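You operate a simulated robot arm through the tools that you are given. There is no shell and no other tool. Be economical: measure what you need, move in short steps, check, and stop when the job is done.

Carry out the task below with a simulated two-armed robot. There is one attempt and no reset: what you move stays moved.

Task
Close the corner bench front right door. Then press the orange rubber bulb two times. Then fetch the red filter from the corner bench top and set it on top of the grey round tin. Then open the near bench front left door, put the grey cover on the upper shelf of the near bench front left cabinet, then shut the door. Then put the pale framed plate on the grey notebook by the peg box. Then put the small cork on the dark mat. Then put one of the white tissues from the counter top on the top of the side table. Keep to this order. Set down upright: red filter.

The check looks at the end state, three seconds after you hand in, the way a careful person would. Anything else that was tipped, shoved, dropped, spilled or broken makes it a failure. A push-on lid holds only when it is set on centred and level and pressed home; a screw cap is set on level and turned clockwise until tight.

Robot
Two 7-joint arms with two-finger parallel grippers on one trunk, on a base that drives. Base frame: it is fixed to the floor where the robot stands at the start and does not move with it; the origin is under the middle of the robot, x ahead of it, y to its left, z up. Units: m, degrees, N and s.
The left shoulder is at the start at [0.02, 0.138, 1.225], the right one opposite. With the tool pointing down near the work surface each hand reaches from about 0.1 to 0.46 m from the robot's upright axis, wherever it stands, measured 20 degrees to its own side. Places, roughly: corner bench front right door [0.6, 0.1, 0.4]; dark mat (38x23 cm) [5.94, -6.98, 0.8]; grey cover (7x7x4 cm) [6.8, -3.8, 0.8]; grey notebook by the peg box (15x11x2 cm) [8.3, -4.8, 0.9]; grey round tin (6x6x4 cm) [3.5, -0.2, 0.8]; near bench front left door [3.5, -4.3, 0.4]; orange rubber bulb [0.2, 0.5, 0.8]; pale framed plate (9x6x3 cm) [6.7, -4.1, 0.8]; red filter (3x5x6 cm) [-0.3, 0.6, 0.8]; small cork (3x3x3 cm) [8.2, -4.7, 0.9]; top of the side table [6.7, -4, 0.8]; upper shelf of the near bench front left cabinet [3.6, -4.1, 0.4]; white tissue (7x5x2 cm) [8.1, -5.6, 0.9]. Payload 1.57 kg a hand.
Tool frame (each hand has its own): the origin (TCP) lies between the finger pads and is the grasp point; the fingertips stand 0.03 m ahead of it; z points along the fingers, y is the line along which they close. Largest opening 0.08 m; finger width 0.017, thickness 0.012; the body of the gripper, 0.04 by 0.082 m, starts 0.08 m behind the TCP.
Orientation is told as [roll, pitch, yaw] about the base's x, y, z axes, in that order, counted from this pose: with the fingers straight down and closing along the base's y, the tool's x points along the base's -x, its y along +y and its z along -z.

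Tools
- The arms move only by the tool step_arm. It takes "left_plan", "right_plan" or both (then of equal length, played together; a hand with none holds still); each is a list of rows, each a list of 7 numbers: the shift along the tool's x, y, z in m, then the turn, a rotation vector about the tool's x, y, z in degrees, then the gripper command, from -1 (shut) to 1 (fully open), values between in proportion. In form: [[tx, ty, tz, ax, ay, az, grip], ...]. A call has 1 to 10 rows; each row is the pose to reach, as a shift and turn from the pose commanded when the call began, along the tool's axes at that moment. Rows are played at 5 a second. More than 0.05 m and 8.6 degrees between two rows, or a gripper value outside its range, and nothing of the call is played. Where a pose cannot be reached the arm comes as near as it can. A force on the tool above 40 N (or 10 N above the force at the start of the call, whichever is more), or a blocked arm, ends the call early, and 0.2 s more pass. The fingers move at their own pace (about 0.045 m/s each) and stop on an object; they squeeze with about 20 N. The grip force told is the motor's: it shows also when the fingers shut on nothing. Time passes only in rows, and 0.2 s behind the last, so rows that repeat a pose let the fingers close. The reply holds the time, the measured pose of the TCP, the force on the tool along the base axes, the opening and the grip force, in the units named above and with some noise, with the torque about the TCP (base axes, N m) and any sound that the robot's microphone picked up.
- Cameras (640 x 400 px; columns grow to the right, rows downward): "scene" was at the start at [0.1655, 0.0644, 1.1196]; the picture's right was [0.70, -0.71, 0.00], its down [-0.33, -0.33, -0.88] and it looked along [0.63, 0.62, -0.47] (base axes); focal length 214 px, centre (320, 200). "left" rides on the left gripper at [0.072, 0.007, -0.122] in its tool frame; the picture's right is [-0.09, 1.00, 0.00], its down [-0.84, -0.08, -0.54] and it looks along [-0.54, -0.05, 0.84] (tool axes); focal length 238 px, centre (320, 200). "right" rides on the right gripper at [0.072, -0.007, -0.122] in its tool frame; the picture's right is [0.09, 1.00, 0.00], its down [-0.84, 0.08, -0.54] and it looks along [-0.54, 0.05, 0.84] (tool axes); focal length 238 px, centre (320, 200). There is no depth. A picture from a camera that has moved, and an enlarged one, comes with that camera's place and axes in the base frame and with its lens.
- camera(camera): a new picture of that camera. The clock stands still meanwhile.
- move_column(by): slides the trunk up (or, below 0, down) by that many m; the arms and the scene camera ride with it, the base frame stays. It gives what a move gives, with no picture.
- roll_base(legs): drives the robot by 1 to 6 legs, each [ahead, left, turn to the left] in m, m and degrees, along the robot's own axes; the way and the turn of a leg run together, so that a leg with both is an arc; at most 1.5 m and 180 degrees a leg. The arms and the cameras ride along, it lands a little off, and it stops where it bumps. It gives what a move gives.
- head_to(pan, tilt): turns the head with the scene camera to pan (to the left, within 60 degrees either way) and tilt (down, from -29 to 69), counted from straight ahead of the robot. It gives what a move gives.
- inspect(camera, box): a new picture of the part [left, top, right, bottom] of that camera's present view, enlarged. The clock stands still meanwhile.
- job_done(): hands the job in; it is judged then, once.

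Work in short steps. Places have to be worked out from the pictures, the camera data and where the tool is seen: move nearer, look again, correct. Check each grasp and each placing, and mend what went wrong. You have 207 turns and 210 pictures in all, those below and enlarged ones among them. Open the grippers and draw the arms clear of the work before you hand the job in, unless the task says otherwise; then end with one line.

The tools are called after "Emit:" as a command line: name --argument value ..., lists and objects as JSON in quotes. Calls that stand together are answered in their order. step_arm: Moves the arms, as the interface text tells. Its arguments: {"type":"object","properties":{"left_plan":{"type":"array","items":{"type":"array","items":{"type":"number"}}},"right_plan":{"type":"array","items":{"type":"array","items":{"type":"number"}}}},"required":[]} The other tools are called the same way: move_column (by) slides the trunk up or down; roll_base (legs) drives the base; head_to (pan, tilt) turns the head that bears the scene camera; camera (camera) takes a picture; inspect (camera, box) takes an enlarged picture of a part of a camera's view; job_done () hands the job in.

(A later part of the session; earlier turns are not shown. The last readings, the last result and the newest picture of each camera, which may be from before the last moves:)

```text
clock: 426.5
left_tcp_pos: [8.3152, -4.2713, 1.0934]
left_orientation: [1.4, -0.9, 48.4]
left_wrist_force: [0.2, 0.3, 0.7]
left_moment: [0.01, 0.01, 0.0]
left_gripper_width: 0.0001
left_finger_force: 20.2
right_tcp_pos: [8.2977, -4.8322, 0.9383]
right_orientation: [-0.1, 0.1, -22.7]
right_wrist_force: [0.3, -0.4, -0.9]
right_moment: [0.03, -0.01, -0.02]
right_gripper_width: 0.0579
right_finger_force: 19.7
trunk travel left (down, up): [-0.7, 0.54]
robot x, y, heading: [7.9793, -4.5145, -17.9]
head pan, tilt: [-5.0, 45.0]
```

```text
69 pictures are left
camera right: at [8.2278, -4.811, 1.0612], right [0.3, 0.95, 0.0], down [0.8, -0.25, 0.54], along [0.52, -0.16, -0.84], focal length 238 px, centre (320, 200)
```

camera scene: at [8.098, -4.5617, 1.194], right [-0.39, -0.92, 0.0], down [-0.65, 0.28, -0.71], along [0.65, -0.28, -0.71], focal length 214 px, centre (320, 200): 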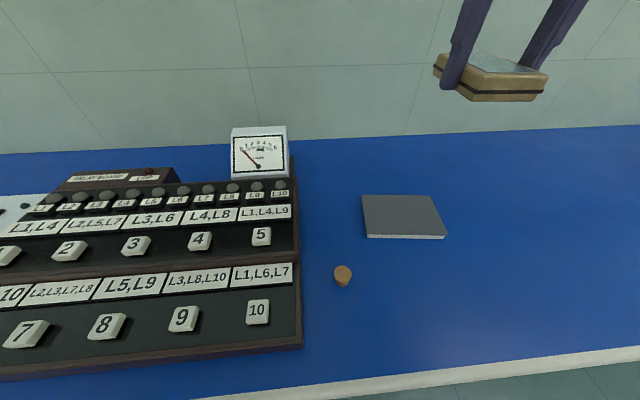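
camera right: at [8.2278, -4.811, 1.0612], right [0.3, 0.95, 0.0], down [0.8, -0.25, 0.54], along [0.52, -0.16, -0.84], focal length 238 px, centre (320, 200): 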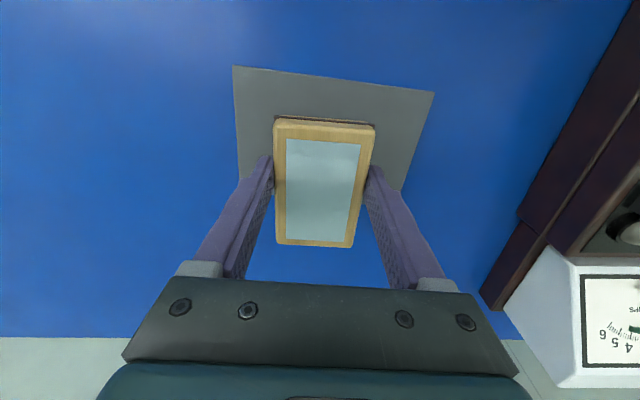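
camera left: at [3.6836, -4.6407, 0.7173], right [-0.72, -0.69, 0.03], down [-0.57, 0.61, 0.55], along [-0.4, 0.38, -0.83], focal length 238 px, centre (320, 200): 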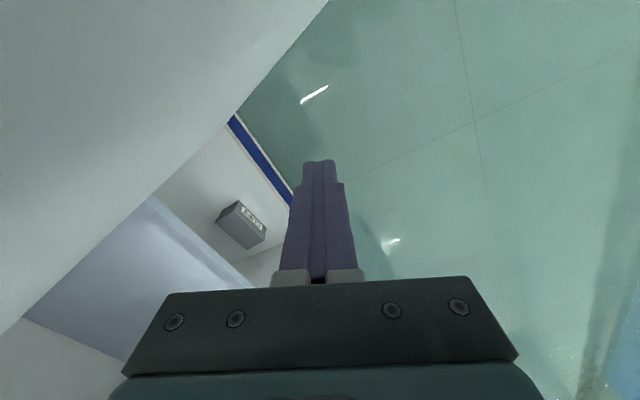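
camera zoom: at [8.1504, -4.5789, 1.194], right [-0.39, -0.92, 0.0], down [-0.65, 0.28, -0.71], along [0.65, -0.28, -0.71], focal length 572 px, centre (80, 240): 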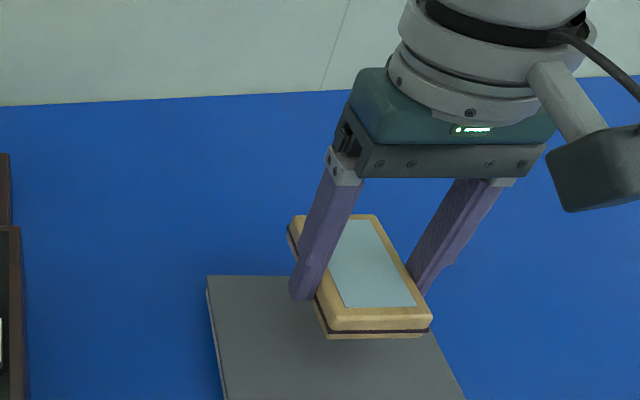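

Centred over the notebook. I add 4° of yaw and lower to just above it.

Emit:
step_arm --right_plan '[[0, 0, 0.02, 0, 0, 4, -1], [0, 0, 0.036, 0, 0, 4, -1], [0, 0, 0.042, 0, 0, 4, -1], [0, 0, 0.045, 0, 0, 4, -1]]'

Emit:
inspect --camera "scene" --box '[350, 130, 490, 280]'

```text
clock: 427.5
left_tcp_pos: [8.3135, -4.2721, 1.0915]
left_orientation: [1.3, -0.9, 48.5]
left_wrist_force: [0.2, 0.0, -0.3]
left_moment: [0.0, 0.01, 0.04]
left_gripper_width: 0.0
left_finger_force: 20.2
right_tcp_pos: [8.297, -4.833, 0.8981]
right_orientation: [0.0, 0.2, -26.8]
right_wrist_force: [-8.2, 0.9, 21.0]
right_moment: [-0.28, 0.09, 0.0]
right_gripper_width: 0.0573
right_finger_force: 19.7
trunk travel left (down, up): [-0.7, 0.54]
robot x, y, heading: [7.981, -4.5145, -18.4]
head pan, tilt: [-5.0, 45.0]
stopped in row 4 (right hand): the force on the tool passed its limit at 46 N (the readings are from after the stop); the commanded pose is now the measured one
```

```text
2.67 times, centred on (420, 205) of scene
camera zoom: at [8.1499, -4.5798, 1.1942], right [-0.4, -0.92, 0.0], down [-0.65, 0.28, -0.71], along [0.65, -0.28, -0.71], focal length 572 px, centre (53, 187)
```

zoom: 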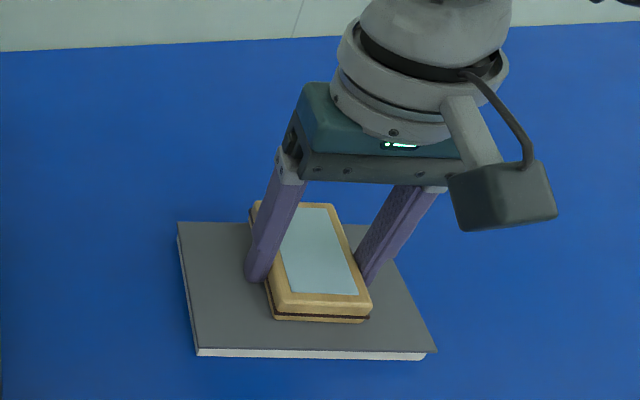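

The plate rests on the notebook. I ease up a little, open, and lift away.

Emit:
step_arm --right_plan '[[0, 0, -0.001, 0, 0, 0, -1], [0, 0, -0.002, 0, 0, 0, 0.6], [0, 0, -0.002, 0, 0, 0, 0.8], [0, 0, -0.002, 0, 0, 0, 0.8], [0, 0, -0.03, 0, 0, 0, 0.8], [0, 0, -0.08, 0, 0, 0, 0.8], [0, 0, -0.13, 0, 0, 0, 0.8], [0, 0, -0.18, 0, 0, 0, 0.8]]'

Emit:
camera --camera "scene"

Emit:
camera --camera "right"

```text
clock: 429.3
left_tcp_pos: [8.3145, -4.2713, 1.0933]
left_orientation: [1.4, -0.8, 48.3]
left_wrist_force: [0.1, 0.2, 0.2]
left_moment: [0.0, -0.02, 0.02]
left_gripper_width: 0.0
left_finger_force: 19.9
right_tcp_pos: [8.2985, -4.8301, 1.076]
right_orientation: [0.1, 0.2, -26.9]
right_wrist_force: [-0.3, -0.7, 0.0]
right_moment: [0.06, 0.01, -0.01]
right_gripper_width: 0.0721
right_finger_force: 0.0
trunk travel left (down, up): [-0.7, 0.54]
robot x, y, heading: [7.9807, -4.515, -18.2]
head pan, tilt: [-5.0, 45.0]
```

```text
67 pictures are left
camera scene: at [8.1503, -4.579, 1.1939], right [-0.39, -0.92, 0.0], down [-0.65, 0.28, -0.71], along [0.65, -0.28, -0.71], focal length 214 px, centre (320, 200)
```

scene: 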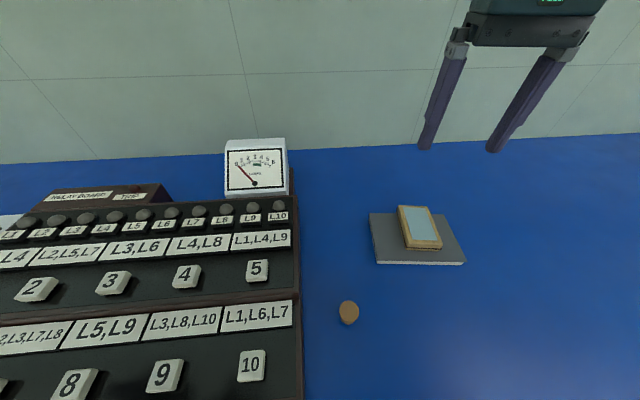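

```text
66 pictures are left
camera right: at [8.2308, -4.804, 1.1994], right [0.37, 0.93, 0.0], down [0.78, -0.31, 0.54], along [0.5, -0.2, -0.84], focal length 238 px, centre (320, 200)
```

right: 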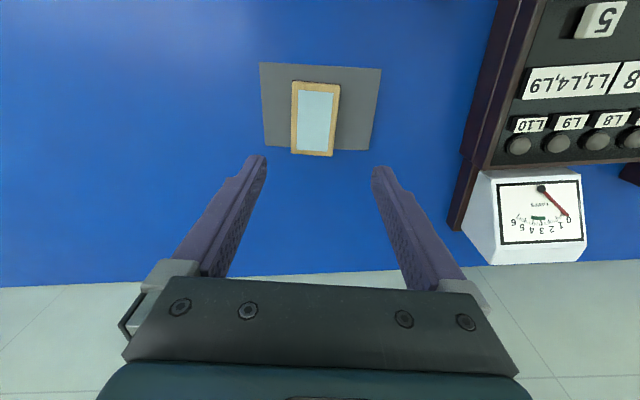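

The plate lies on the notebook. Next the cork, which triangulates to (8.230,-4.659); I bring the right hand above it.

Emit:
step_arm --right_plan '[[0.035, 0.03, 0, 0, 0, 0, 0.5], [0.07, 0.06, 0, 0, 0, 0, 0.4], [0.105, 0.09, 0, 0, 0, 0, 0.4], [0.1385, 0.1215, 0, 0, 0, 0, 0.4], [0.1385, 0.1215, 0.04, 0, 0, 0, 0.4], [0.1385, 0.1215, 0.08, 0, 0, 0, 0.4], [0.1385, 0.1215, 0.12, 0, 0, 0, 0.4]]'

Emit:
camera --camera "right"

Emit:
inspect --camera "scene" --box '[280, 230, 420, 370]'

```text
clock: 430.9
left_tcp_pos: [8.315, -4.2703, 1.0929]
left_orientation: [1.3, -0.8, 48.4]
left_wrist_force: [-0.4, 0.3, 0.0]
left_moment: [0.01, 0.03, 0.04]
left_gripper_width: 0.0
left_finger_force: 20.1
right_tcp_pos: [8.2293, -4.6598, 0.9564]
right_orientation: [0.2, 0.1, -26.8]
right_wrist_force: [1.4, -0.2, -0.4]
right_moment: [-0.02, 0.01, 0.0]
right_gripper_width: 0.0559
right_finger_force: 0.1
trunk travel left (down, up): [-0.7, 0.54]
robot x, y, heading: [7.978, -4.515, -18.1]
head pan, tilt: [-5.0, 45.0]
```

```text
65 pictures are left
camera right: at [8.1614, -4.6342, 1.0796], right [0.37, 0.93, 0.0], down [0.78, -0.31, 0.54], along [0.5, -0.2, -0.84], focal length 238 px, centre (320, 200)
```

right: 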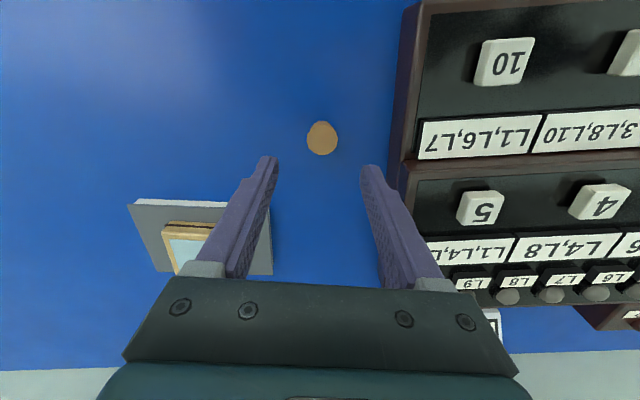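

```text
2.86 times, centred on (350, 300) of scene
camera zoom: at [8.1503, -4.579, 1.194], right [-0.39, -0.92, 0.0], down [-0.65, 0.28, -0.71], along [0.65, -0.28, -0.71], focal length 613 px, centre (234, -86)
```

zoom: 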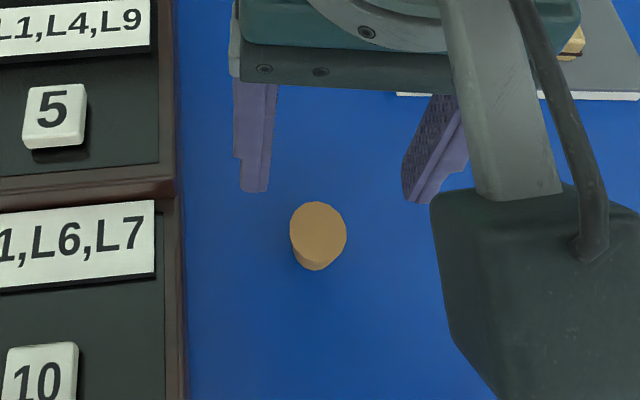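

The cork is right under the hand. I descend to about z 0.882 and close.

Emit:
step_arm --right_plan '[[0.003, 0, 0.035, 0, 0, 0, 0.4], [0.003, 0, 0.06, 0, 0, 0, 0.4], [0.003, 0, 0.07, 0, 0, 0, 0.4], [0.003, 0, 0.075, 0, 0, 0, 0.4], [0.003, 0, 0.075, 0, 0, 0, -0.3], [0.003, 0, 0.075, 0, 0, 0, -1], [0.003, 0, 0.075, 0, 0, 0, -1], [0.003, 0, 0.075, 0, 0, 0, -1]]'

Emit:
camera --camera "right"

```text
clock: 432.7
left_tcp_pos: [8.3154, -4.2709, 1.0931]
left_orientation: [1.4, -0.8, 48.4]
left_wrist_force: [-0.2, -0.1, 1.2]
left_moment: [0.0, -0.01, -0.01]
left_gripper_width: 0.0
left_finger_force: 20.1
right_tcp_pos: [8.2253, -4.6574, 0.8821]
right_orientation: [0.1, 0.2, -26.9]
right_wrist_force: [0.0, -0.2, 0.2]
right_moment: [0.0, 0.01, -0.04]
right_gripper_width: 0.0172
right_finger_force: 20.0
trunk travel left (down, up): [-0.7, 0.54]
robot x, y, heading: [7.9801, -4.5146, -18.2]
head pan, tilt: [-5.0, 45.0]
```

```text
63 pictures are left
camera right: at [8.1591, -4.6329, 1.0056], right [0.37, 0.93, 0.0], down [0.78, -0.31, 0.54], along [0.5, -0.2, -0.84], focal length 238 px, centre (320, 200)
```

right: 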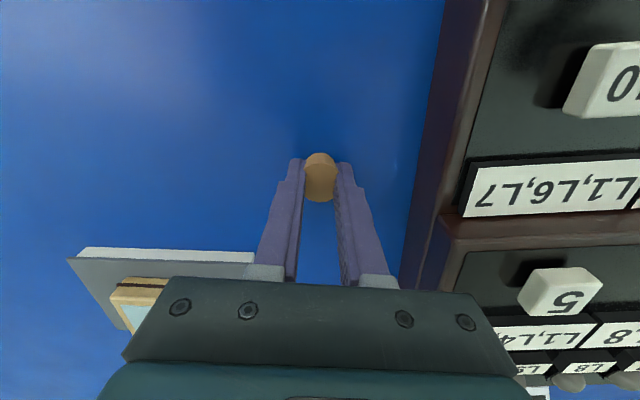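

Gripped, but only near the tips. I re-grip a few millimetres lower for security.

Emit:
step_arm --right_plan '[[0, 0, 0, 0, 0, 0, -0.2], [0, 0, 0, 0, 0, 0, -0.1], [0, 0, 0.003, 0, 0, 0, -0.1], [0, 0, 0.006, 0, 0, 0, -0.1], [0, 0, 0.006, 0, 0, 0, -0.6], [0, 0, 0.006, 0, 0, 0, -1], [0, 0, 0.006, 0, 0, 0, -1], [0, 0, 0.006, 0, 0, 0, -1]]'

Emit:
step_arm --right_plan '[[0, 0, -0.01, 0, 0, 0, -1], [0, 0, -0.025, 0, 0, 0, -1], [0, 0, -0.05, 0, 0, 0, -1], [0, 0, -0.09, 0, 0, 0, -1], [0, 0, -0.13, 0, 0, 0, -1], [0, 0, -0.17, 0, 0, 0, -1], [0, 0, -0.2, 0, 0, 0, -1]]'

Emit:
camera --camera "right"

```text
clock: 433.7
left_tcp_pos: [8.3127, -4.2728, 1.0924]
left_orientation: [1.3, -0.7, 48.3]
left_wrist_force: [0.1, -1.0, 0.2]
left_moment: [0.02, 0.01, 0.01]
left_gripper_width: 0.0
left_finger_force: 20.6
right_tcp_pos: [8.225, -4.659, 0.8815]
right_orientation: [0.1, 0.4, -26.9]
right_wrist_force: [-9.9, -5.9, 27.5]
right_moment: [-0.44, 0.21, -0.08]
right_gripper_width: 0.0329
right_finger_force: 8.1
trunk travel left (down, up): [-0.7, 0.54]
robot x, y, heading: [7.9793, -4.517, -18.3]
head pan, tilt: [-5.0, 45.0]
stopped in row 5 (right hand): the force on the tool passed its limit at 46 N (the readings are from after the stop); the commanded pose is now the measured one
```

```text
clock: 435.4
left_tcp_pos: [8.3148, -4.2719, 1.0928]
left_orientation: [1.4, -0.8, 48.4]
left_wrist_force: [0.0, -1.0, -0.1]
left_moment: [0.01, -0.02, 0.03]
left_gripper_width: 0.0001
left_finger_force: 20.0
right_tcp_pos: [8.228, -4.6619, 1.0736]
right_orientation: [-0.2, -0.3, -27.3]
right_wrist_force: [5.2, -0.2, -13.2]
right_moment: [-0.66, -0.52, -0.21]
right_gripper_width: 0.0168
right_finger_force: 20.2
trunk travel left (down, up): [-0.7, 0.54]
robot x, y, heading: [7.9789, -4.5163, -18.3]
head pan, tilt: [-5.0, 45.0]
stopped in row 7 (right hand): the force on the tool passed its limit at 50 N (the readings are from after the stop); the commanded pose is now the measured one
```

```text
62 pictures are left
camera right: at [8.161, -4.6344, 1.1964], right [0.38, 0.93, 0.0], down [0.78, -0.31, 0.55], along [0.5, -0.21, -0.84], focal length 238 px, centre (320, 200)
```

right: 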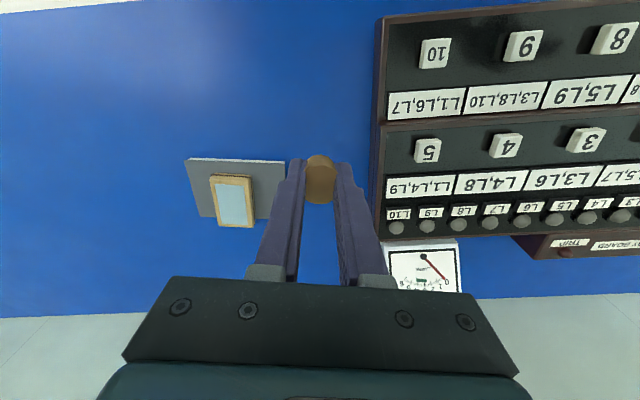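

The cork is held (16.8 mm). I back off and drive south toward the bench with the dark mat.

Emit:
roll_base --legs '[[-0.55, 0, 0], [0.04, -1.4, 0], [0, 0, -90]]'

Emit:
head_to --pan 20 --tilt 20

Emit:
camera --camera "scene"

```text
clock: 448.9
left_tcp_pos: [7.3129, -6.0127, 1.0928]
left_orientation: [1.3, -0.7, -41.6]
left_wrist_force: [0.1, -0.3, 1.0]
left_moment: [-0.01, -0.03, -0.01]
left_gripper_width: 0.0
left_finger_force: 19.9
right_tcp_pos: [6.9214, -5.9269, 1.0744]
right_orientation: [-0.1, -0.3, -117.4]
right_wrist_force: [-6.3, -17.6, -19.4]
right_moment: [0.73, 0.11, -0.32]
right_gripper_width: 0.0198
right_finger_force: 20.6
trunk travel left (down, up): [-0.7, 0.54]
robot x, y, heading: [7.069, -5.6794, -108.2]
head pan, tilt: [-5.0, 45.0]
```

```text
clock: 449.8
left_tcp_pos: [7.3122, -6.0127, 1.0932]
left_orientation: [1.3, -0.8, -41.6]
left_wrist_force: [0.8, 0.2, -0.2]
left_moment: [0.01, 0.02, -0.01]
left_gripper_width: 0.0001
left_finger_force: 20.0
right_tcp_pos: [6.9186, -5.9344, 1.076]
right_orientation: [0.2, -1.2, -118.7]
right_wrist_force: [-10.7, -110.9, 6.8]
right_moment: [15.66, -1.7, -3.42]
right_gripper_width: 0.0192
right_finger_force: 20.2
trunk travel left (down, up): [-0.7, 0.54]
robot x, y, heading: [7.0636, -5.6784, -108.2]
head pan, tilt: [20.0, 20.0]
```

```text
61 pictures are left
camera scene: at [7.0262, -5.8641, 1.2268], right [-0.99, 0.11, 0.0], down [0.04, 0.4, -0.92], along [-0.1, -0.91, -0.4], focal length 214 px, centre (320, 200)
```

scene: 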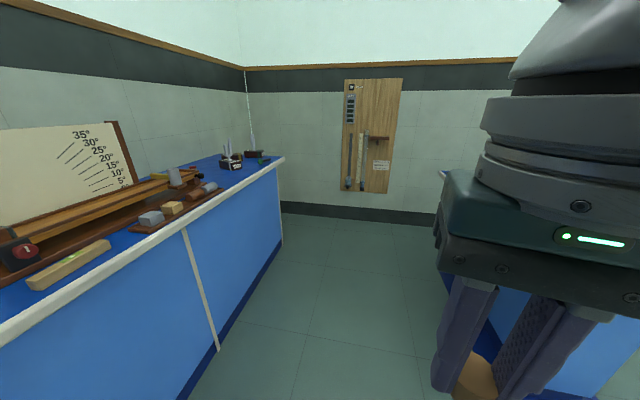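

The right wrist is pressing against the head. I move the hand forward and to the right, away from it.

Emit:
step_arm --right_plan '[[-0.02, -0.02, 0.01, 0, 0, 0, -1], [-0.05, -0.05, 0.02, 0, 0, 0, -1], [-0.08, -0.08, 0.02, 0, 0, 0, -1], [-0.11, -0.1, 0.02, 0, 0, 0, -1]]'

Emit:
head_to --pan -40 --tilt 25

Emit:
camera --camera "scene"

Emit:
camera --camera "right"

```text
clock: 450.8
left_tcp_pos: [7.3124, -6.0131, 1.0921]
left_orientation: [1.4, -0.8, -41.6]
left_wrist_force: [0.0, 0.2, 0.1]
left_moment: [-0.01, 0.02, -0.02]
left_gripper_width: 0.0002
left_finger_force: 20.3
right_tcp_pos: [6.7794, -5.9786, 1.0549]
right_orientation: [-0.2, -0.2, -117.3]
right_wrist_force: [0.7, -0.4, 0.4]
right_moment: [-0.02, 0.0, 0.0]
right_gripper_width: 0.0198
right_finger_force: 19.8
trunk travel left (down, up): [-0.7, 0.54]
robot x, y, heading: [7.0686, -5.6758, -108.3]
head pan, tilt: [20.0, 20.0]
```

```text
clock: 452.1
left_tcp_pos: [7.3105, -6.0137, 1.0933]
left_orientation: [1.4, -0.8, -41.6]
left_wrist_force: [0.1, 0.3, -0.1]
left_moment: [0.01, -0.02, 0.03]
left_gripper_width: 0.0
left_finger_force: 20.1
right_tcp_pos: [6.7807, -5.9786, 1.0539]
right_orientation: [-0.1, -0.2, -117.3]
right_wrist_force: [-0.2, 0.9, 0.9]
right_moment: [0.01, 0.01, 0.02]
right_gripper_width: 0.0195
right_finger_force: 19.8
trunk travel left (down, up): [-0.7, 0.54]
robot x, y, heading: [7.0676, -5.6806, -108.1]
head pan, tilt: [-40.0, 25.0]
```

```text
60 pictures are left
camera scene: at [6.9582, -5.8208, 1.2246], right [-0.53, 0.85, 0.0], down [0.36, 0.22, -0.91], along [-0.77, -0.48, -0.42], focal length 214 px, centre (320, 200)
```

scene: 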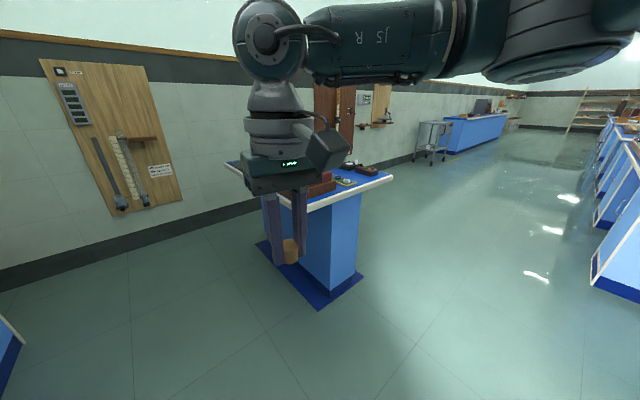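

```text
59 pictures are left
camera right: at [6.8088, -5.912, 1.1776], right [0.93, -0.37, 0.0], down [-0.31, -0.78, 0.55], along [-0.21, -0.51, -0.84], focal length 238 px, centre (320, 200)
```

right: 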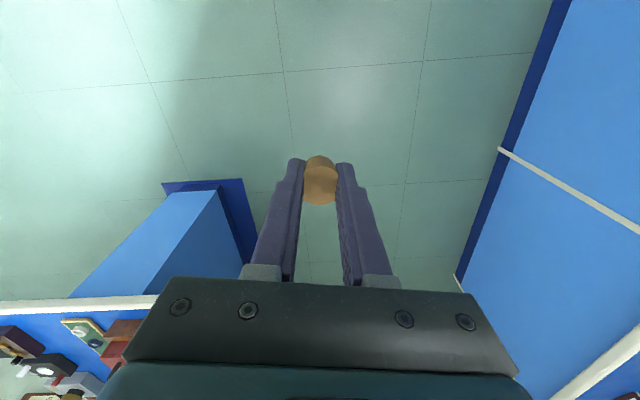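

The cork is still held. The island bench's east edge runs from (6.32,-6.30) to (6.03,-7.22). I drive to its east side and turn to face it.

Emit:
roll_base --legs '[[1.2, 0.08, 0], [0, 0, -90]]'

Emit:
head_to --pan 0 --tilt 35

Emit:
camera --camera "scene"

```text
clock: 462.1
left_tcp_pos: [6.4263, -7.0832, 1.0932]
left_orientation: [1.4, -0.8, -132.5]
left_wrist_force: [0.7, 0.4, 0.4]
left_moment: [0.03, -0.02, -0.02]
left_gripper_width: 0.0
left_finger_force: 19.5
right_tcp_pos: [6.4679, -6.5527, 1.0547]
right_orientation: [-0.1, -0.4, 151.8]
right_wrist_force: [1.1, 0.3, 0.2]
right_moment: [-0.05, 0.01, 0.01]
right_gripper_width: 0.0195
right_finger_force: 20.3
trunk travel left (down, up): [-0.7, 0.54]
robot x, y, heading: [6.7617, -6.8421, 160.8]
head pan, tilt: [-40.0, 25.0]
```

```text
clock: 463.1
left_tcp_pos: [6.4264, -7.084, 1.0931]
left_orientation: [1.4, -0.8, -132.5]
left_wrist_force: [0.1, 0.1, 0.1]
left_moment: [-0.01, 0.05, 0.0]
left_gripper_width: 0.0
left_finger_force: 19.9
right_tcp_pos: [6.4675, -6.5521, 1.0548]
right_orientation: [-0.1, -0.3, 151.9]
right_wrist_force: [1.2, -0.4, -0.2]
right_moment: [-0.01, 0.0, 0.01]
right_gripper_width: 0.0194
right_finger_force: 19.5
trunk travel left (down, up): [-0.7, 0.54]
robot x, y, heading: [6.7654, -6.8459, 161.1]
head pan, tilt: [0.0, 35.0]
```

```text
58 pictures are left
camera scene: at [6.5883, -6.7812, 1.2088], right [0.33, 0.94, 0.0], down [0.54, -0.19, -0.82], along [-0.77, 0.27, -0.57], focal length 214 px, centre (320, 200)
```

scene: 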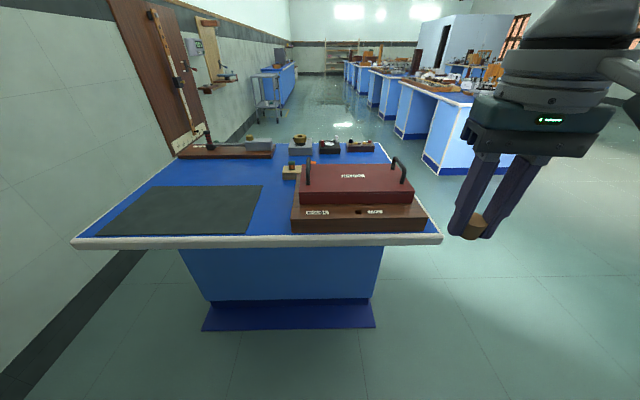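

The dark mat is centred at about (5.95,-7.01). I drive left and forward, keeping off the south wall.

Emit:
roll_base --legs '[[0, 0.43, 0], [0.33, 0, 0]]'

Emit:
camera --camera "right"

Emit:
camera --camera "scene"

```text
clock: 467.5
left_tcp_pos: [5.9765, -7.3832, 1.0936]
left_orientation: [1.4, -0.8, -132.4]
left_wrist_force: [0.3, 0.0, 0.2]
left_moment: [0.04, 0.01, -0.03]
left_gripper_width: 0.0002
left_finger_force: 19.9
right_tcp_pos: [6.0184, -6.853, 1.0548]
right_orientation: [-0.1, -0.3, 152.0]
right_wrist_force: [0.7, -0.6, 0.8]
right_moment: [-0.04, 0.0, 0.03]
right_gripper_width: 0.0195
right_finger_force: 19.4
trunk travel left (down, up): [-0.7, 0.54]
robot x, y, heading: [6.3167, -7.144, 160.9]
head pan, tilt: [0.0, 35.0]
```

```text
57 pictures are left
camera right: at [6.0851, -6.8813, 1.1776], right [-0.39, -0.92, 0.0], down [-0.77, 0.32, 0.55], along [-0.5, 0.21, -0.84], focal length 238 px, centre (320, 200)
```

right: 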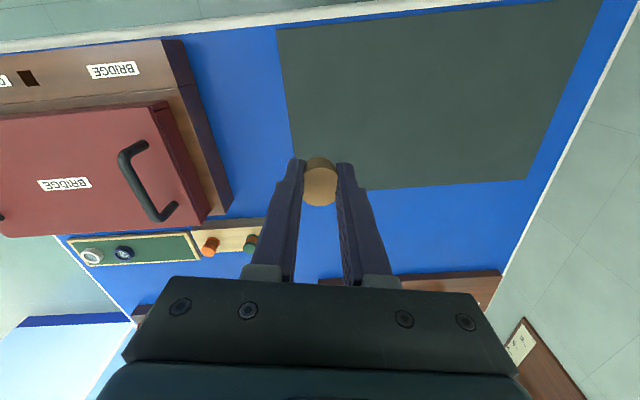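

```text
56 pictures are left
camera scene: at [6.1385, -7.0807, 1.2088], right [0.33, 0.95, 0.0], down [0.54, -0.19, -0.82], along [-0.77, 0.27, -0.57], focal length 214 px, centre (320, 200)
```

scene: 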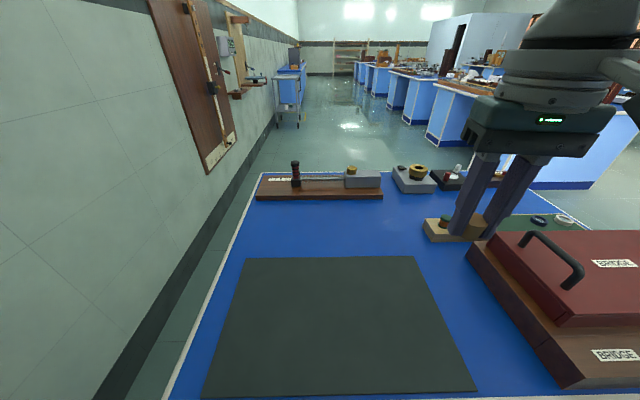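

The hand is already above the mat; I shift 5 cm further in and descend.

Emit:
step_arm --right_plan '[[0, 0.025, 0.02, 0, 0, 0, -1], [0, 0.05, 0.05, 0, 0, 0, -1], [0, 0.05, 0.09, 0, 0, 0, -1], [0, 0.05, 0.13, 0, 0, 0, -1], [0, 0.05, 0.17, 0, 0, 0, -1], [0, 0.05, 0.195, 0, 0, 0, -1]]'

Emit:
inspect --camera "scene" --box '[300, 200, 500, 360]'

```text
clock: 468.9
left_tcp_pos: [5.9776, -7.3828, 1.0934]
left_orientation: [1.4, -0.8, -132.5]
left_wrist_force: [-0.1, 0.3, -0.4]
left_moment: [0.0, 0.01, -0.04]
left_gripper_width: 0.0002
left_finger_force: 20.0
right_tcp_pos: [5.9945, -6.8965, 0.8596]
right_orientation: [-0.1, -0.3, 151.9]
right_wrist_force: [0.5, -0.1, 0.0]
right_moment: [-0.02, -0.01, -0.01]
right_gripper_width: 0.0196
right_finger_force: 20.1
trunk travel left (down, up): [-0.7, 0.54]
robot x, y, heading: [6.3153, -7.1427, 160.9]
head pan, tilt: [0.0, 35.0]
```

```text
2.50 times, centred on (400, 280) of scene
camera zoom: at [6.1386, -7.0808, 1.2088], right [0.33, 0.95, 0.0], down [0.54, -0.19, -0.82], along [-0.77, 0.27, -0.57], focal length 536 px, centre (120, 0)
```

zoom: 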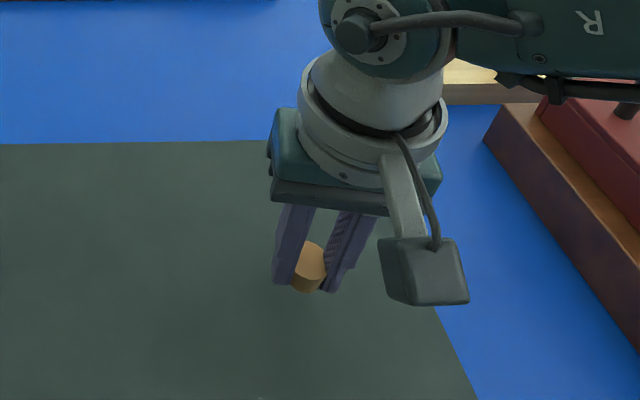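

Over the mat. I lower slowly until contact.

Emit:
step_arm --right_plan '[[0, 0, 0.008, 0, 0, 0, -1], [0, 0, 0.014, 0, 0, 0, -1], [0, 0, 0.018, 0, 0, 0, -1]]'

Emit:
camera --camera "right"

```text
clock: 469.7
left_tcp_pos: [5.9767, -7.3819, 1.092]
left_orientation: [1.5, -0.8, -132.5]
left_wrist_force: [0.1, 0.6, -0.6]
left_moment: [-0.03, 0.0, 0.02]
left_gripper_width: 0.0002
left_finger_force: 20.4
right_tcp_pos: [5.9953, -6.8954, 0.8419]
right_orientation: [-0.1, -0.3, 152.0]
right_wrist_force: [-0.3, 0.4, -0.3]
right_moment: [-0.01, -0.04, -0.05]
right_gripper_width: 0.0193
right_finger_force: 19.9
trunk travel left (down, up): [-0.7, 0.54]
robot x, y, heading: [6.3127, -7.144, 161.1]
head pan, tilt: [0.0, 35.0]
```

```text
54 pictures are left
camera right: at [6.0612, -6.9242, 0.9643], right [-0.39, -0.92, 0.0], down [-0.77, 0.32, 0.55], along [-0.5, 0.21, -0.84], focal length 238 px, centre (320, 200)
```

right: 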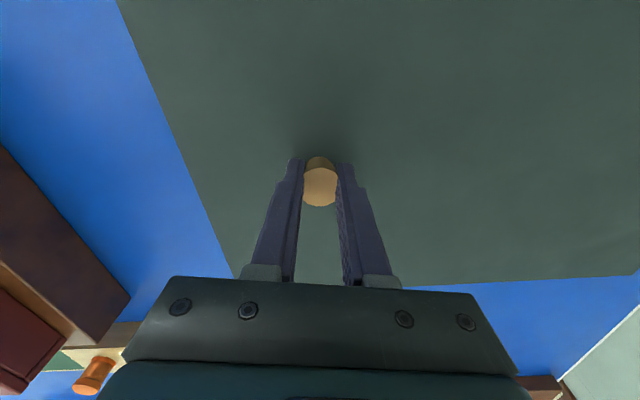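

Emit:
step_arm --right_plan '[[0, 0, 0.004, 0, 0, 0, -1], [0, 0, 0.008, 0, 0, 0, -1], [0, 0, 0.012, 0, 0, 0, -1]]'

```text
clock: 470.5
left_tcp_pos: [5.9769, -7.3823, 1.0914]
left_orientation: [1.4, -0.8, -132.5]
left_wrist_force: [-0.4, 0.4, 0.0]
left_moment: [-0.01, -0.01, -0.02]
left_gripper_width: 0.0001
left_finger_force: 20.3
right_tcp_pos: [5.9966, -6.8958, 0.834]
right_orientation: [0.0, -0.4, 151.9]
right_wrist_force: [-0.7, -0.4, 0.9]
right_moment: [-0.01, 0.04, -0.01]
right_gripper_width: 0.0197
right_finger_force: 19.7
right hand out of reach, approached as far as the arm can: row 2, 3
trunk travel left (down, up): [-0.7, 0.54]
robot x, y, heading: [6.3101, -7.1431, 161.1]
head pan, tilt: [0.0, 35.0]
```

The arm's reach is exhausted, so I lower with the trunk.

Emit:
move_column --by -0.006

Emit:
move_column --by -0.005

Emit:
inspect --camera "right" --box '[250, 120, 390, 220]'

```text
clock: 470.9
left_tcp_pos: [5.9761, -7.3813, 1.0913]
left_orientation: [1.4, -0.8, -132.5]
left_wrist_force: [-0.1, -0.3, 0.0]
left_moment: [-0.02, -0.01, 0.01]
left_gripper_width: 0.0
left_finger_force: 19.9
right_tcp_pos: [5.9968, -6.8959, 0.834]
right_orientation: [-0.1, -0.1, 151.9]
right_wrist_force: [1.0, 0.9, 3.0]
right_moment: [-0.08, -0.02, 0.0]
right_gripper_width: 0.0192
right_finger_force: 20.5
trunk travel left (down, up): [-0.698, 0.542]
robot x, y, heading: [6.3142, -7.142, 161.1]
head pan, tilt: [0.0, 35.0]
stopped: the force on the tool passed its limit at 60 N (the readings are from after the stop); the commanded pose is now the measured one
```

```text
clock: 471.3
left_tcp_pos: [5.9772, -7.3816, 1.0889]
left_orientation: [1.5, -0.8, -132.5]
left_wrist_force: [-0.2, 0.6, -0.4]
left_moment: [0.03, 0.0, -0.02]
left_gripper_width: 0.0
left_finger_force: 20.4
right_tcp_pos: [5.9963, -6.898, 0.8343]
right_orientation: [-0.1, 0.1, 151.8]
right_wrist_force: [3.5, 2.6, 10.1]
right_moment: [0.06, 0.03, -0.02]
right_gripper_width: 0.0191
right_finger_force: 20.0
trunk travel left (down, up): [-0.696, 0.544]
robot x, y, heading: [6.3162, -7.1447, 160.9]
head pan, tilt: [0.0, 35.0]
stopped: the force on the tool passed its limit at 55 N (the readings are from after the stop); the commanded pose is now the measured one
```

```text
4.00 times, centred on (320, 170) of right
camera zoom: at [6.0624, -6.9252, 0.9571], right [-0.39, -0.92, 0.0], down [-0.78, 0.33, 0.54], along [-0.5, 0.21, -0.84], focal length 953 px, centre (320, 320)
```

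zoom: 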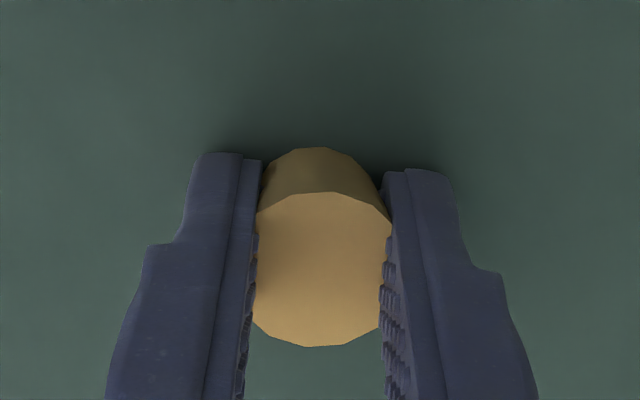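

Contact: the cork stands on the mat. I open and lift away.

Emit:
step_arm --right_plan '[[0, 0, 0, 0, 0, 0, -0.4], [0, 0, 0, 0, 0, 0, 0.1], [0, 0, 0, 0, 0, 0, 0.3], [0, 0, -0.02, 0, 0, 0, 0.3], [0, 0, -0.06, 0, 0, 0, 0.3], [0, 0, -0.1, 0, 0, 0, 0.3], [0, 0, -0.14, 0, 0, 0, 0.3], [0, 0, -0.18, 0, 0, 0, 0.3]]'

Emit:
camera --camera "scene"

```text
clock: 473.1
left_tcp_pos: [5.9767, -7.3818, 1.0892]
left_orientation: [1.4, -0.8, -132.6]
left_wrist_force: [-0.8, 0.5, -0.4]
left_moment: [-0.01, -0.01, 0.0]
left_gripper_width: 0.0
left_finger_force: 20.0
right_tcp_pos: [5.996, -6.8986, 1.0148]
right_orientation: [0.0, 0.2, 151.9]
right_wrist_force: [-0.6, -0.1, 0.6]
right_moment: [0.0, -0.02, 0.01]
right_gripper_width: 0.0522
right_finger_force: 0.1
trunk travel left (down, up): [-0.696, 0.544]
robot x, y, heading: [6.3164, -7.1419, 161.0]
head pan, tilt: [0.0, 35.0]
```

```text
52 pictures are left
camera scene: at [6.1389, -7.0807, 1.2049], right [0.33, 0.94, 0.0], down [0.54, -0.19, -0.82], along [-0.77, 0.27, -0.57], focal length 214 px, centre (320, 200)
```

scene: 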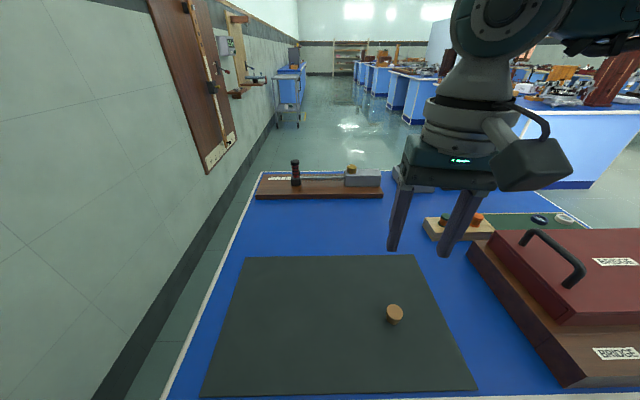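

The cork stands on the mat. Now I back out and drive to the counter where the tissues are.

Emit:
roll_base --legs '[[-0.45, 0, 0], [0.22, -1.27, 0], [0, 0, 180], [0.1, 0.85, 0]]'

Emit:
camera --camera "scene"

```text
clock: 493.3
left_tcp_pos: [7.6749, -5.0299, 1.0872]
left_orientation: [1.4, -0.9, 46.5]
left_wrist_force: [0.1, -0.1, 0.6]
left_moment: [0.01, 0.0, -0.05]
left_gripper_width: 0.0
left_finger_force: 20.0
right_tcp_pos: [7.6485, -5.5136, 1.0149]
right_orientation: [0.0, 0.1, -29.1]
right_wrist_force: [-0.2, -0.2, -0.3]
right_moment: [0.0, 0.0, 0.02]
right_gripper_width: 0.052
right_finger_force: 0.1
trunk travel left (down, up): [-0.696, 0.544]
robot x, y, heading: [7.3338, -5.2663, -20.0]
head pan, tilt: [0.0, 35.0]
```

```text
51 pictures are left
camera scene: at [7.5102, -5.3284, 1.2049], right [-0.34, -0.94, 0.0], down [-0.54, 0.2, -0.82], along [0.77, -0.28, -0.57], focal length 214 px, centre (320, 200)
```

scene: 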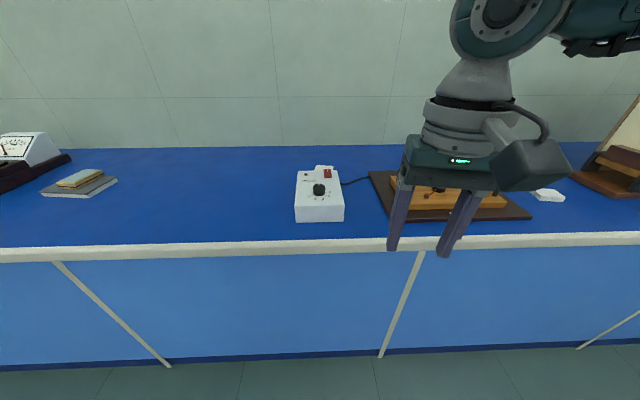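

I zoom in on two white candidates: one behind the instrument and one to the right.

Emit:
inspect --camera "scene" --box '[280, 140, 400, 230]'

Emit:
inspect --camera "scene" --box '[500, 160, 620, 230]'

```text
4.44 times, centred on (340, 185) of scene
camera zoom: at [7.5102, -5.3284, 1.2049], right [-0.34, -0.94, 0.0], down [-0.54, 0.2, -0.82], along [0.77, -0.28, -0.57], focal length 953 px, centre (231, 267)
```

zoom: 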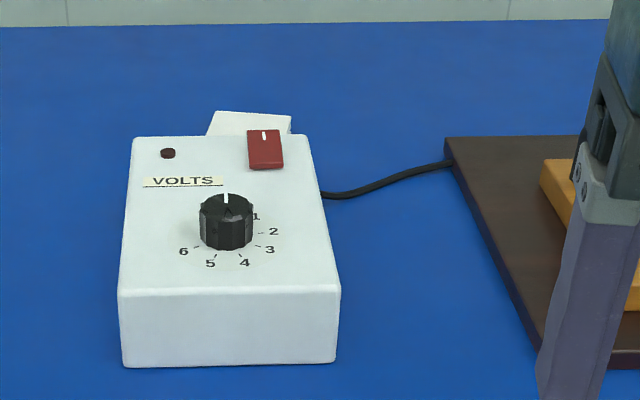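

```text
5.33 times, centred on (560, 195) of scene
camera zoom: at [7.5102, -5.3284, 1.2049], right [-0.34, -0.94, 0.0], down [-0.54, 0.2, -0.82], along [0.77, -0.28, -0.57], focal length 1144 px, centre (-960, 227)
```

zoom: 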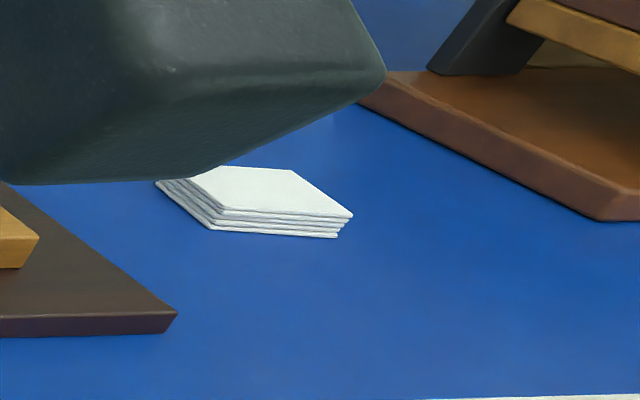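

The one on the right is a free-standing folded white tissue at about (7.772,-6.124), easy to reach. I drive over to it.

Emit:
roll_base --legs '[[0, -0.5, 0], [0.28, 0, 0]]'

Emit:
head_to --pan -15 --tilt 45

Emit:
camera --camera "right"

Emit:
camera --camera "scene"

```text
clock: 497.8
left_tcp_pos: [7.7655, -5.5989, 1.0896]
left_orientation: [1.4, -0.8, 46.4]
left_wrist_force: [-0.2, 0.0, -0.4]
left_moment: [0.0, -0.02, 0.0]
left_gripper_width: 0.0
left_finger_force: 19.7
right_tcp_pos: [7.7373, -6.083, 1.0146]
right_orientation: [0.0, 0.3, -29.2]
right_wrist_force: [0.0, -0.4, 0.2]
right_moment: [-0.01, -0.02, -0.01]
right_gripper_width: 0.0517
right_finger_force: 0.1
trunk travel left (down, up): [-0.696, 0.544]
robot x, y, heading: [7.423, -5.8301, -20.3]
head pan, tilt: [0.0, 35.0]
```

```text
clock: 498.6
left_tcp_pos: [7.7661, -5.5993, 1.0908]
left_orientation: [1.4, -0.9, 46.4]
left_wrist_force: [-0.2, 1.2, 0.0]
left_moment: [-0.03, 0.05, -0.03]
left_gripper_width: 0.0
left_finger_force: 19.4
right_tcp_pos: [7.7385, -6.0816, 1.0147]
right_orientation: [0.0, 0.1, -29.1]
right_wrist_force: [0.2, 0.8, 1.1]
right_moment: [-0.03, -0.03, 0.06]
right_gripper_width: 0.0521
right_finger_force: 0.1
trunk travel left (down, up): [-0.696, 0.544]
robot x, y, heading: [7.4211, -5.8286, -20.2]
head pan, tilt: [-15.0, 45.0]
```

```text
48 pictures are left
camera right: at [7.6714, -6.0542, 1.1374], right [0.41, 0.91, 0.0], down [0.77, -0.34, 0.54], along [0.49, -0.22, -0.84], focal length 238 px, centre (320, 200)
```

right: 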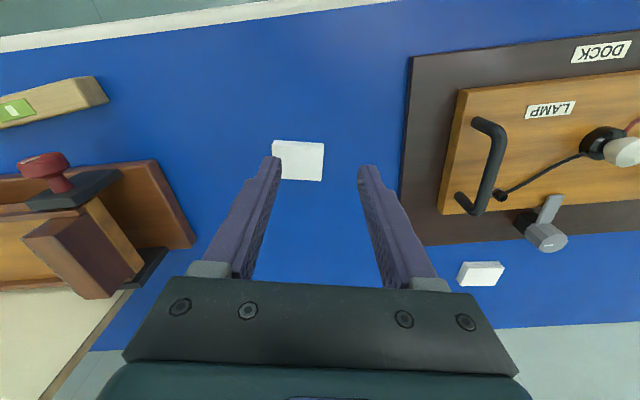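

```text
47 pictures are left
camera scene: at [7.5839, -5.9135, 1.1902], right [-0.58, -0.82, 0.0], down [-0.58, 0.41, -0.71], along [0.58, -0.41, -0.71], focal length 214 px, centre (320, 200)
```

scene: 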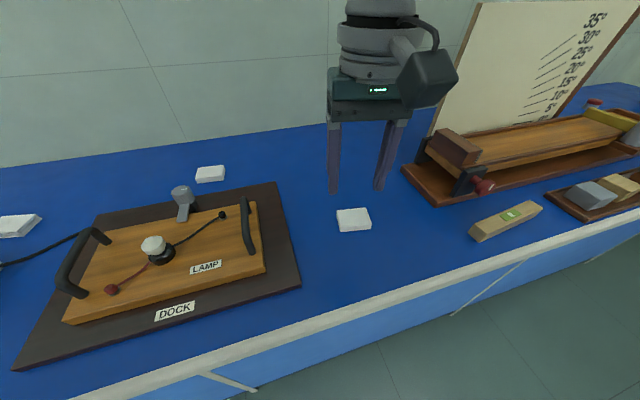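

I measure the tissue precisely in the hand camera.

Emit:
inspect --camera "right" --box '[250, 120, 350, 190]'

```text
5.71 times, centred on (300, 155) of right
camera zoom: at [7.6714, -6.0542, 1.1374], right [0.41, 0.91, 0.0], down [0.77, -0.34, 0.54], along [0.49, -0.22, -0.84], focal length 1362 px, centre (434, 457)
```

zoom: 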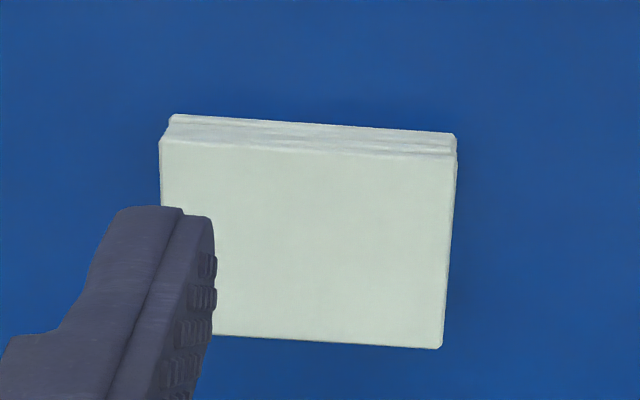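

The tissue is about 6.1×4.5 cm at (7.768,-6.128), aligned within 3°. I nudge forward 5 cm and move over it, fingers fully open.

Emit:
roll_base --legs '[[0.05, 0, 0]]'

Emit:
step_arm --right_plan '[[0.001, -0.017, 0.02, 0, 0, 1.5, 1], [0.001, -0.034, 0.05, 0, 0, 3, 1], [0.001, -0.034, 0.08, 0, 0, 3, 1]]'

Emit:
camera --camera "right"

```text
clock: 499.5
left_tcp_pos: [7.8134, -5.6177, 1.0893]
left_orientation: [1.5, -0.9, 46.4]
left_wrist_force: [-0.3, 0.0, -0.6]
left_moment: [0.01, 0.03, 0.0]
left_gripper_width: 0.0
left_finger_force: 20.1
right_tcp_pos: [7.7849, -6.0998, 1.0142]
right_orientation: [-0.1, 0.2, -29.2]
right_wrist_force: [0.6, 0.5, -0.3]
right_moment: [0.02, 0.02, 0.0]
right_gripper_width: 0.0519
right_finger_force: 0.0
trunk travel left (down, up): [-0.696, 0.544]
robot x, y, heading: [7.4708, -5.8524, -20.3]
head pan, tilt: [-15.0, 45.0]
```

```text
clock: 500.3
left_tcp_pos: [7.8132, -5.6157, 1.0886]
left_orientation: [1.4, -0.7, 46.4]
left_wrist_force: [-0.2, 0.6, 0.2]
left_moment: [0.01, -0.01, -0.01]
left_gripper_width: 0.0
left_finger_force: 20.5
right_tcp_pos: [7.7679, -6.1286, 0.9331]
right_orientation: [0.0, 0.2, -32.2]
right_wrist_force: [1.0, -0.5, 0.1]
right_moment: [0.0, 0.02, 0.03]
right_gripper_width: 0.0797
right_finger_force: 0.0
trunk travel left (down, up): [-0.696, 0.544]
robot x, y, heading: [7.4758, -5.8498, -20.4]
head pan, tilt: [-15.0, 45.0]
```

```text
45 pictures are left
camera right: at [7.7027, -6.0967, 1.0567], right [0.45, 0.89, 0.0], down [0.75, -0.38, 0.54], along [0.48, -0.24, -0.84], focal length 238 px, centre (320, 200)
```

right: 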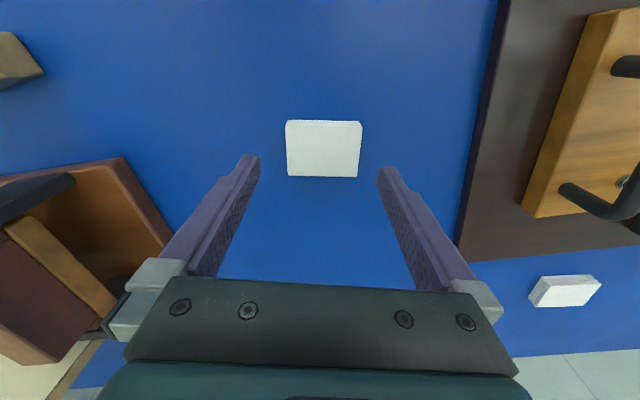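

Well centred. I descend to the counter and close.

Emit:
step_arm --right_plan '[[0, 0.002, 0.02, 0, 0, 0, 1], [0, 0.002, 0.04, 0, 0, 0, 1], [0, 0.002, 0.047, 0, 0, 0, 1], [0, 0.002, 0.0505, 0, 0, 0, 1], [0, 0.002, 0.0505, 0, 0, 0, 0.3], [0, 0.002, 0.0505, 0, 0, 0, -0.4], [0, 0.002, 0.0505, 0, 0, 0, -1], [0, 0.002, 0.0505, 0, 0, 0, -1]]'

Emit:
camera --camera "right"

```text
clock: 502.1
left_tcp_pos: [7.8127, -5.6164, 1.089]
left_orientation: [1.3, -0.8, 46.5]
left_wrist_force: [-1.1, -0.3, 0.2]
left_moment: [0.0, 0.01, 0.0]
left_gripper_width: 0.0
left_finger_force: 19.9
right_tcp_pos: [7.7682, -6.1281, 0.8837]
right_orientation: [-0.1, 0.2, -32.2]
right_wrist_force: [-0.6, -0.2, 1.3]
right_moment: [0.04, 0.02, 0.02]
right_gripper_width: 0.0617
right_finger_force: 19.9
trunk travel left (down, up): [-0.696, 0.544]
robot x, y, heading: [7.4714, -5.8498, -20.2]
head pan, tilt: [-15.0, 45.0]
```

```text
44 pictures are left
camera right: at [7.7035, -6.0951, 1.007], right [0.45, 0.89, 0.0], down [0.75, -0.38, 0.54], along [0.48, -0.24, -0.84], focal length 238 px, centre (320, 200)
```

right: 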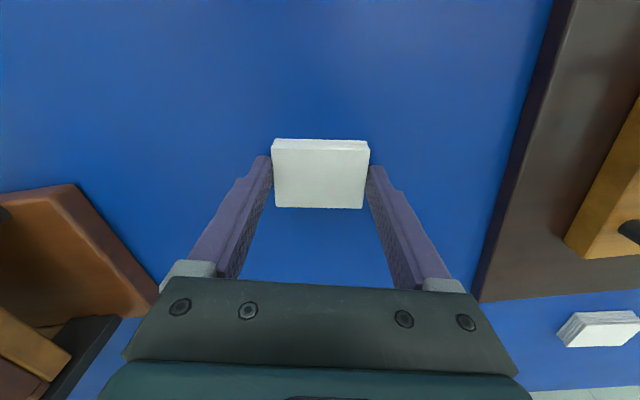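

Gripped at 61.7 mm. I lift slowly and check.

Emit:
step_arm --right_plan '[[0, 0, -0.004, 0, 0, 0, -1], [0, 0, -0.01, 0, 0, 0, -1], [0, 0, -0.02, 0, 0, 0, -1], [0, 0, -0.04, 0, 0, 0, -1], [0, 0, -0.07, 0, 0, 0, -1], [0, 0, -0.1, 0, 0, 0, -1], [0, 0, -0.13, 0, 0, 0, -1]]'

Emit:
camera --camera "right"

```text
clock: 503.7
left_tcp_pos: [7.8132, -5.6172, 1.0897]
left_orientation: [1.5, -0.8, 46.4]
left_wrist_force: [0.3, -0.5, 0.3]
left_moment: [0.01, 0.01, -0.01]
left_gripper_width: 0.0
left_finger_force: 19.7
right_tcp_pos: [7.7668, -6.1278, 1.0118]
right_orientation: [-0.1, 0.2, -32.2]
right_wrist_force: [-0.6, -0.8, -0.8]
right_moment: [0.03, -0.02, 0.0]
right_gripper_width: 0.0616
right_finger_force: 20.3
trunk travel left (down, up): [-0.696, 0.544]
robot x, y, heading: [7.4688, -5.8517, -20.1]
head pan, tilt: [-15.0, 45.0]
```

```text
43 pictures are left
camera right: at [7.7029, -6.096, 1.1365], right [0.45, 0.89, 0.0], down [0.75, -0.38, 0.54], along [0.48, -0.24, -0.84], focal length 238 px, centre (320, 200)
```

right: 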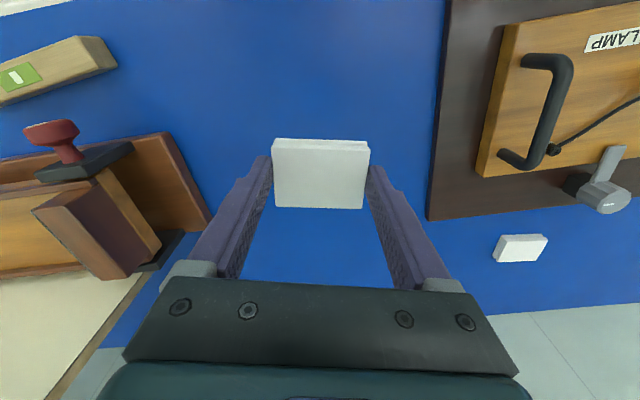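

Held securely. I drive to the south end of the side table to put it where the plate used to be, which is free space.

Emit:
roll_base --legs '[[-0.35, 0, 0], [0, 0, 92], [0.5, 1.03, 0]]'

Emit:
head_to --pan 0 --tilt 42

Emit:
camera --camera "scene"

```text
clock: 515.3
left_tcp_pos: [6.0885, -4.5896, 1.0889]
left_orientation: [1.4, -0.8, 137.7]
left_wrist_force: [-0.6, -0.3, -0.4]
left_moment: [0.01, 0.0, 0.01]
left_gripper_width: 0.0
left_finger_force: 20.1
right_tcp_pos: [6.5999, -4.6235, 1.0123]
right_orientation: [0.0, 0.2, 59.1]
right_wrist_force: [0.1, 0.4, -1.2]
right_moment: [-0.03, 0.0, -0.03]
right_gripper_width: 0.0607
right_finger_force: 19.8
trunk travel left (down, up): [-0.696, 0.544]
robot x, y, heading: [6.3278, -4.9288, 71.3]
head pan, tilt: [-15.0, 45.0]
```

```text
clock: 516.0
left_tcp_pos: [6.0884, -4.5889, 1.0909]
left_orientation: [1.5, -0.8, 137.7]
left_wrist_force: [1.0, -0.5, -0.3]
left_moment: [-0.03, -0.01, -0.04]
left_gripper_width: 0.0
left_finger_force: 20.5
right_tcp_pos: [6.601, -4.6225, 1.0139]
right_orientation: [0.0, 0.2, 59.2]
right_wrist_force: [0.1, -0.5, -0.2]
right_moment: [-0.02, -0.03, 0.02]
right_gripper_width: 0.0609
right_finger_force: 20.2
trunk travel left (down, up): [-0.696, 0.544]
robot x, y, heading: [6.3299, -4.9289, 71.2]
head pan, tilt: [0.0, 42.0]
```

```text
42 pictures are left
camera scene: at [6.3894, -4.7527, 1.1944], right [0.95, -0.32, 0.0], down [-0.22, -0.63, -0.74], along [0.24, 0.7, -0.67], focal length 214 px, centre (320, 200)
```

scene: 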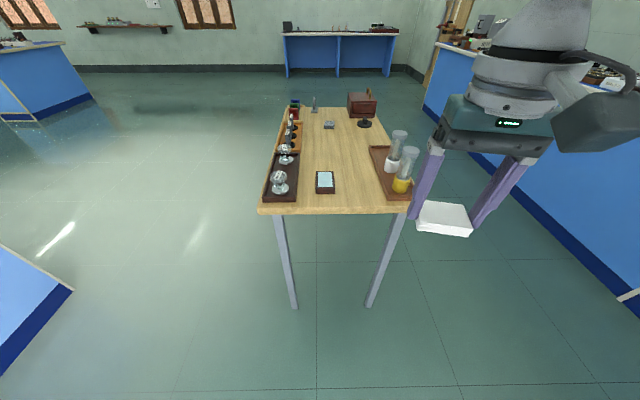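

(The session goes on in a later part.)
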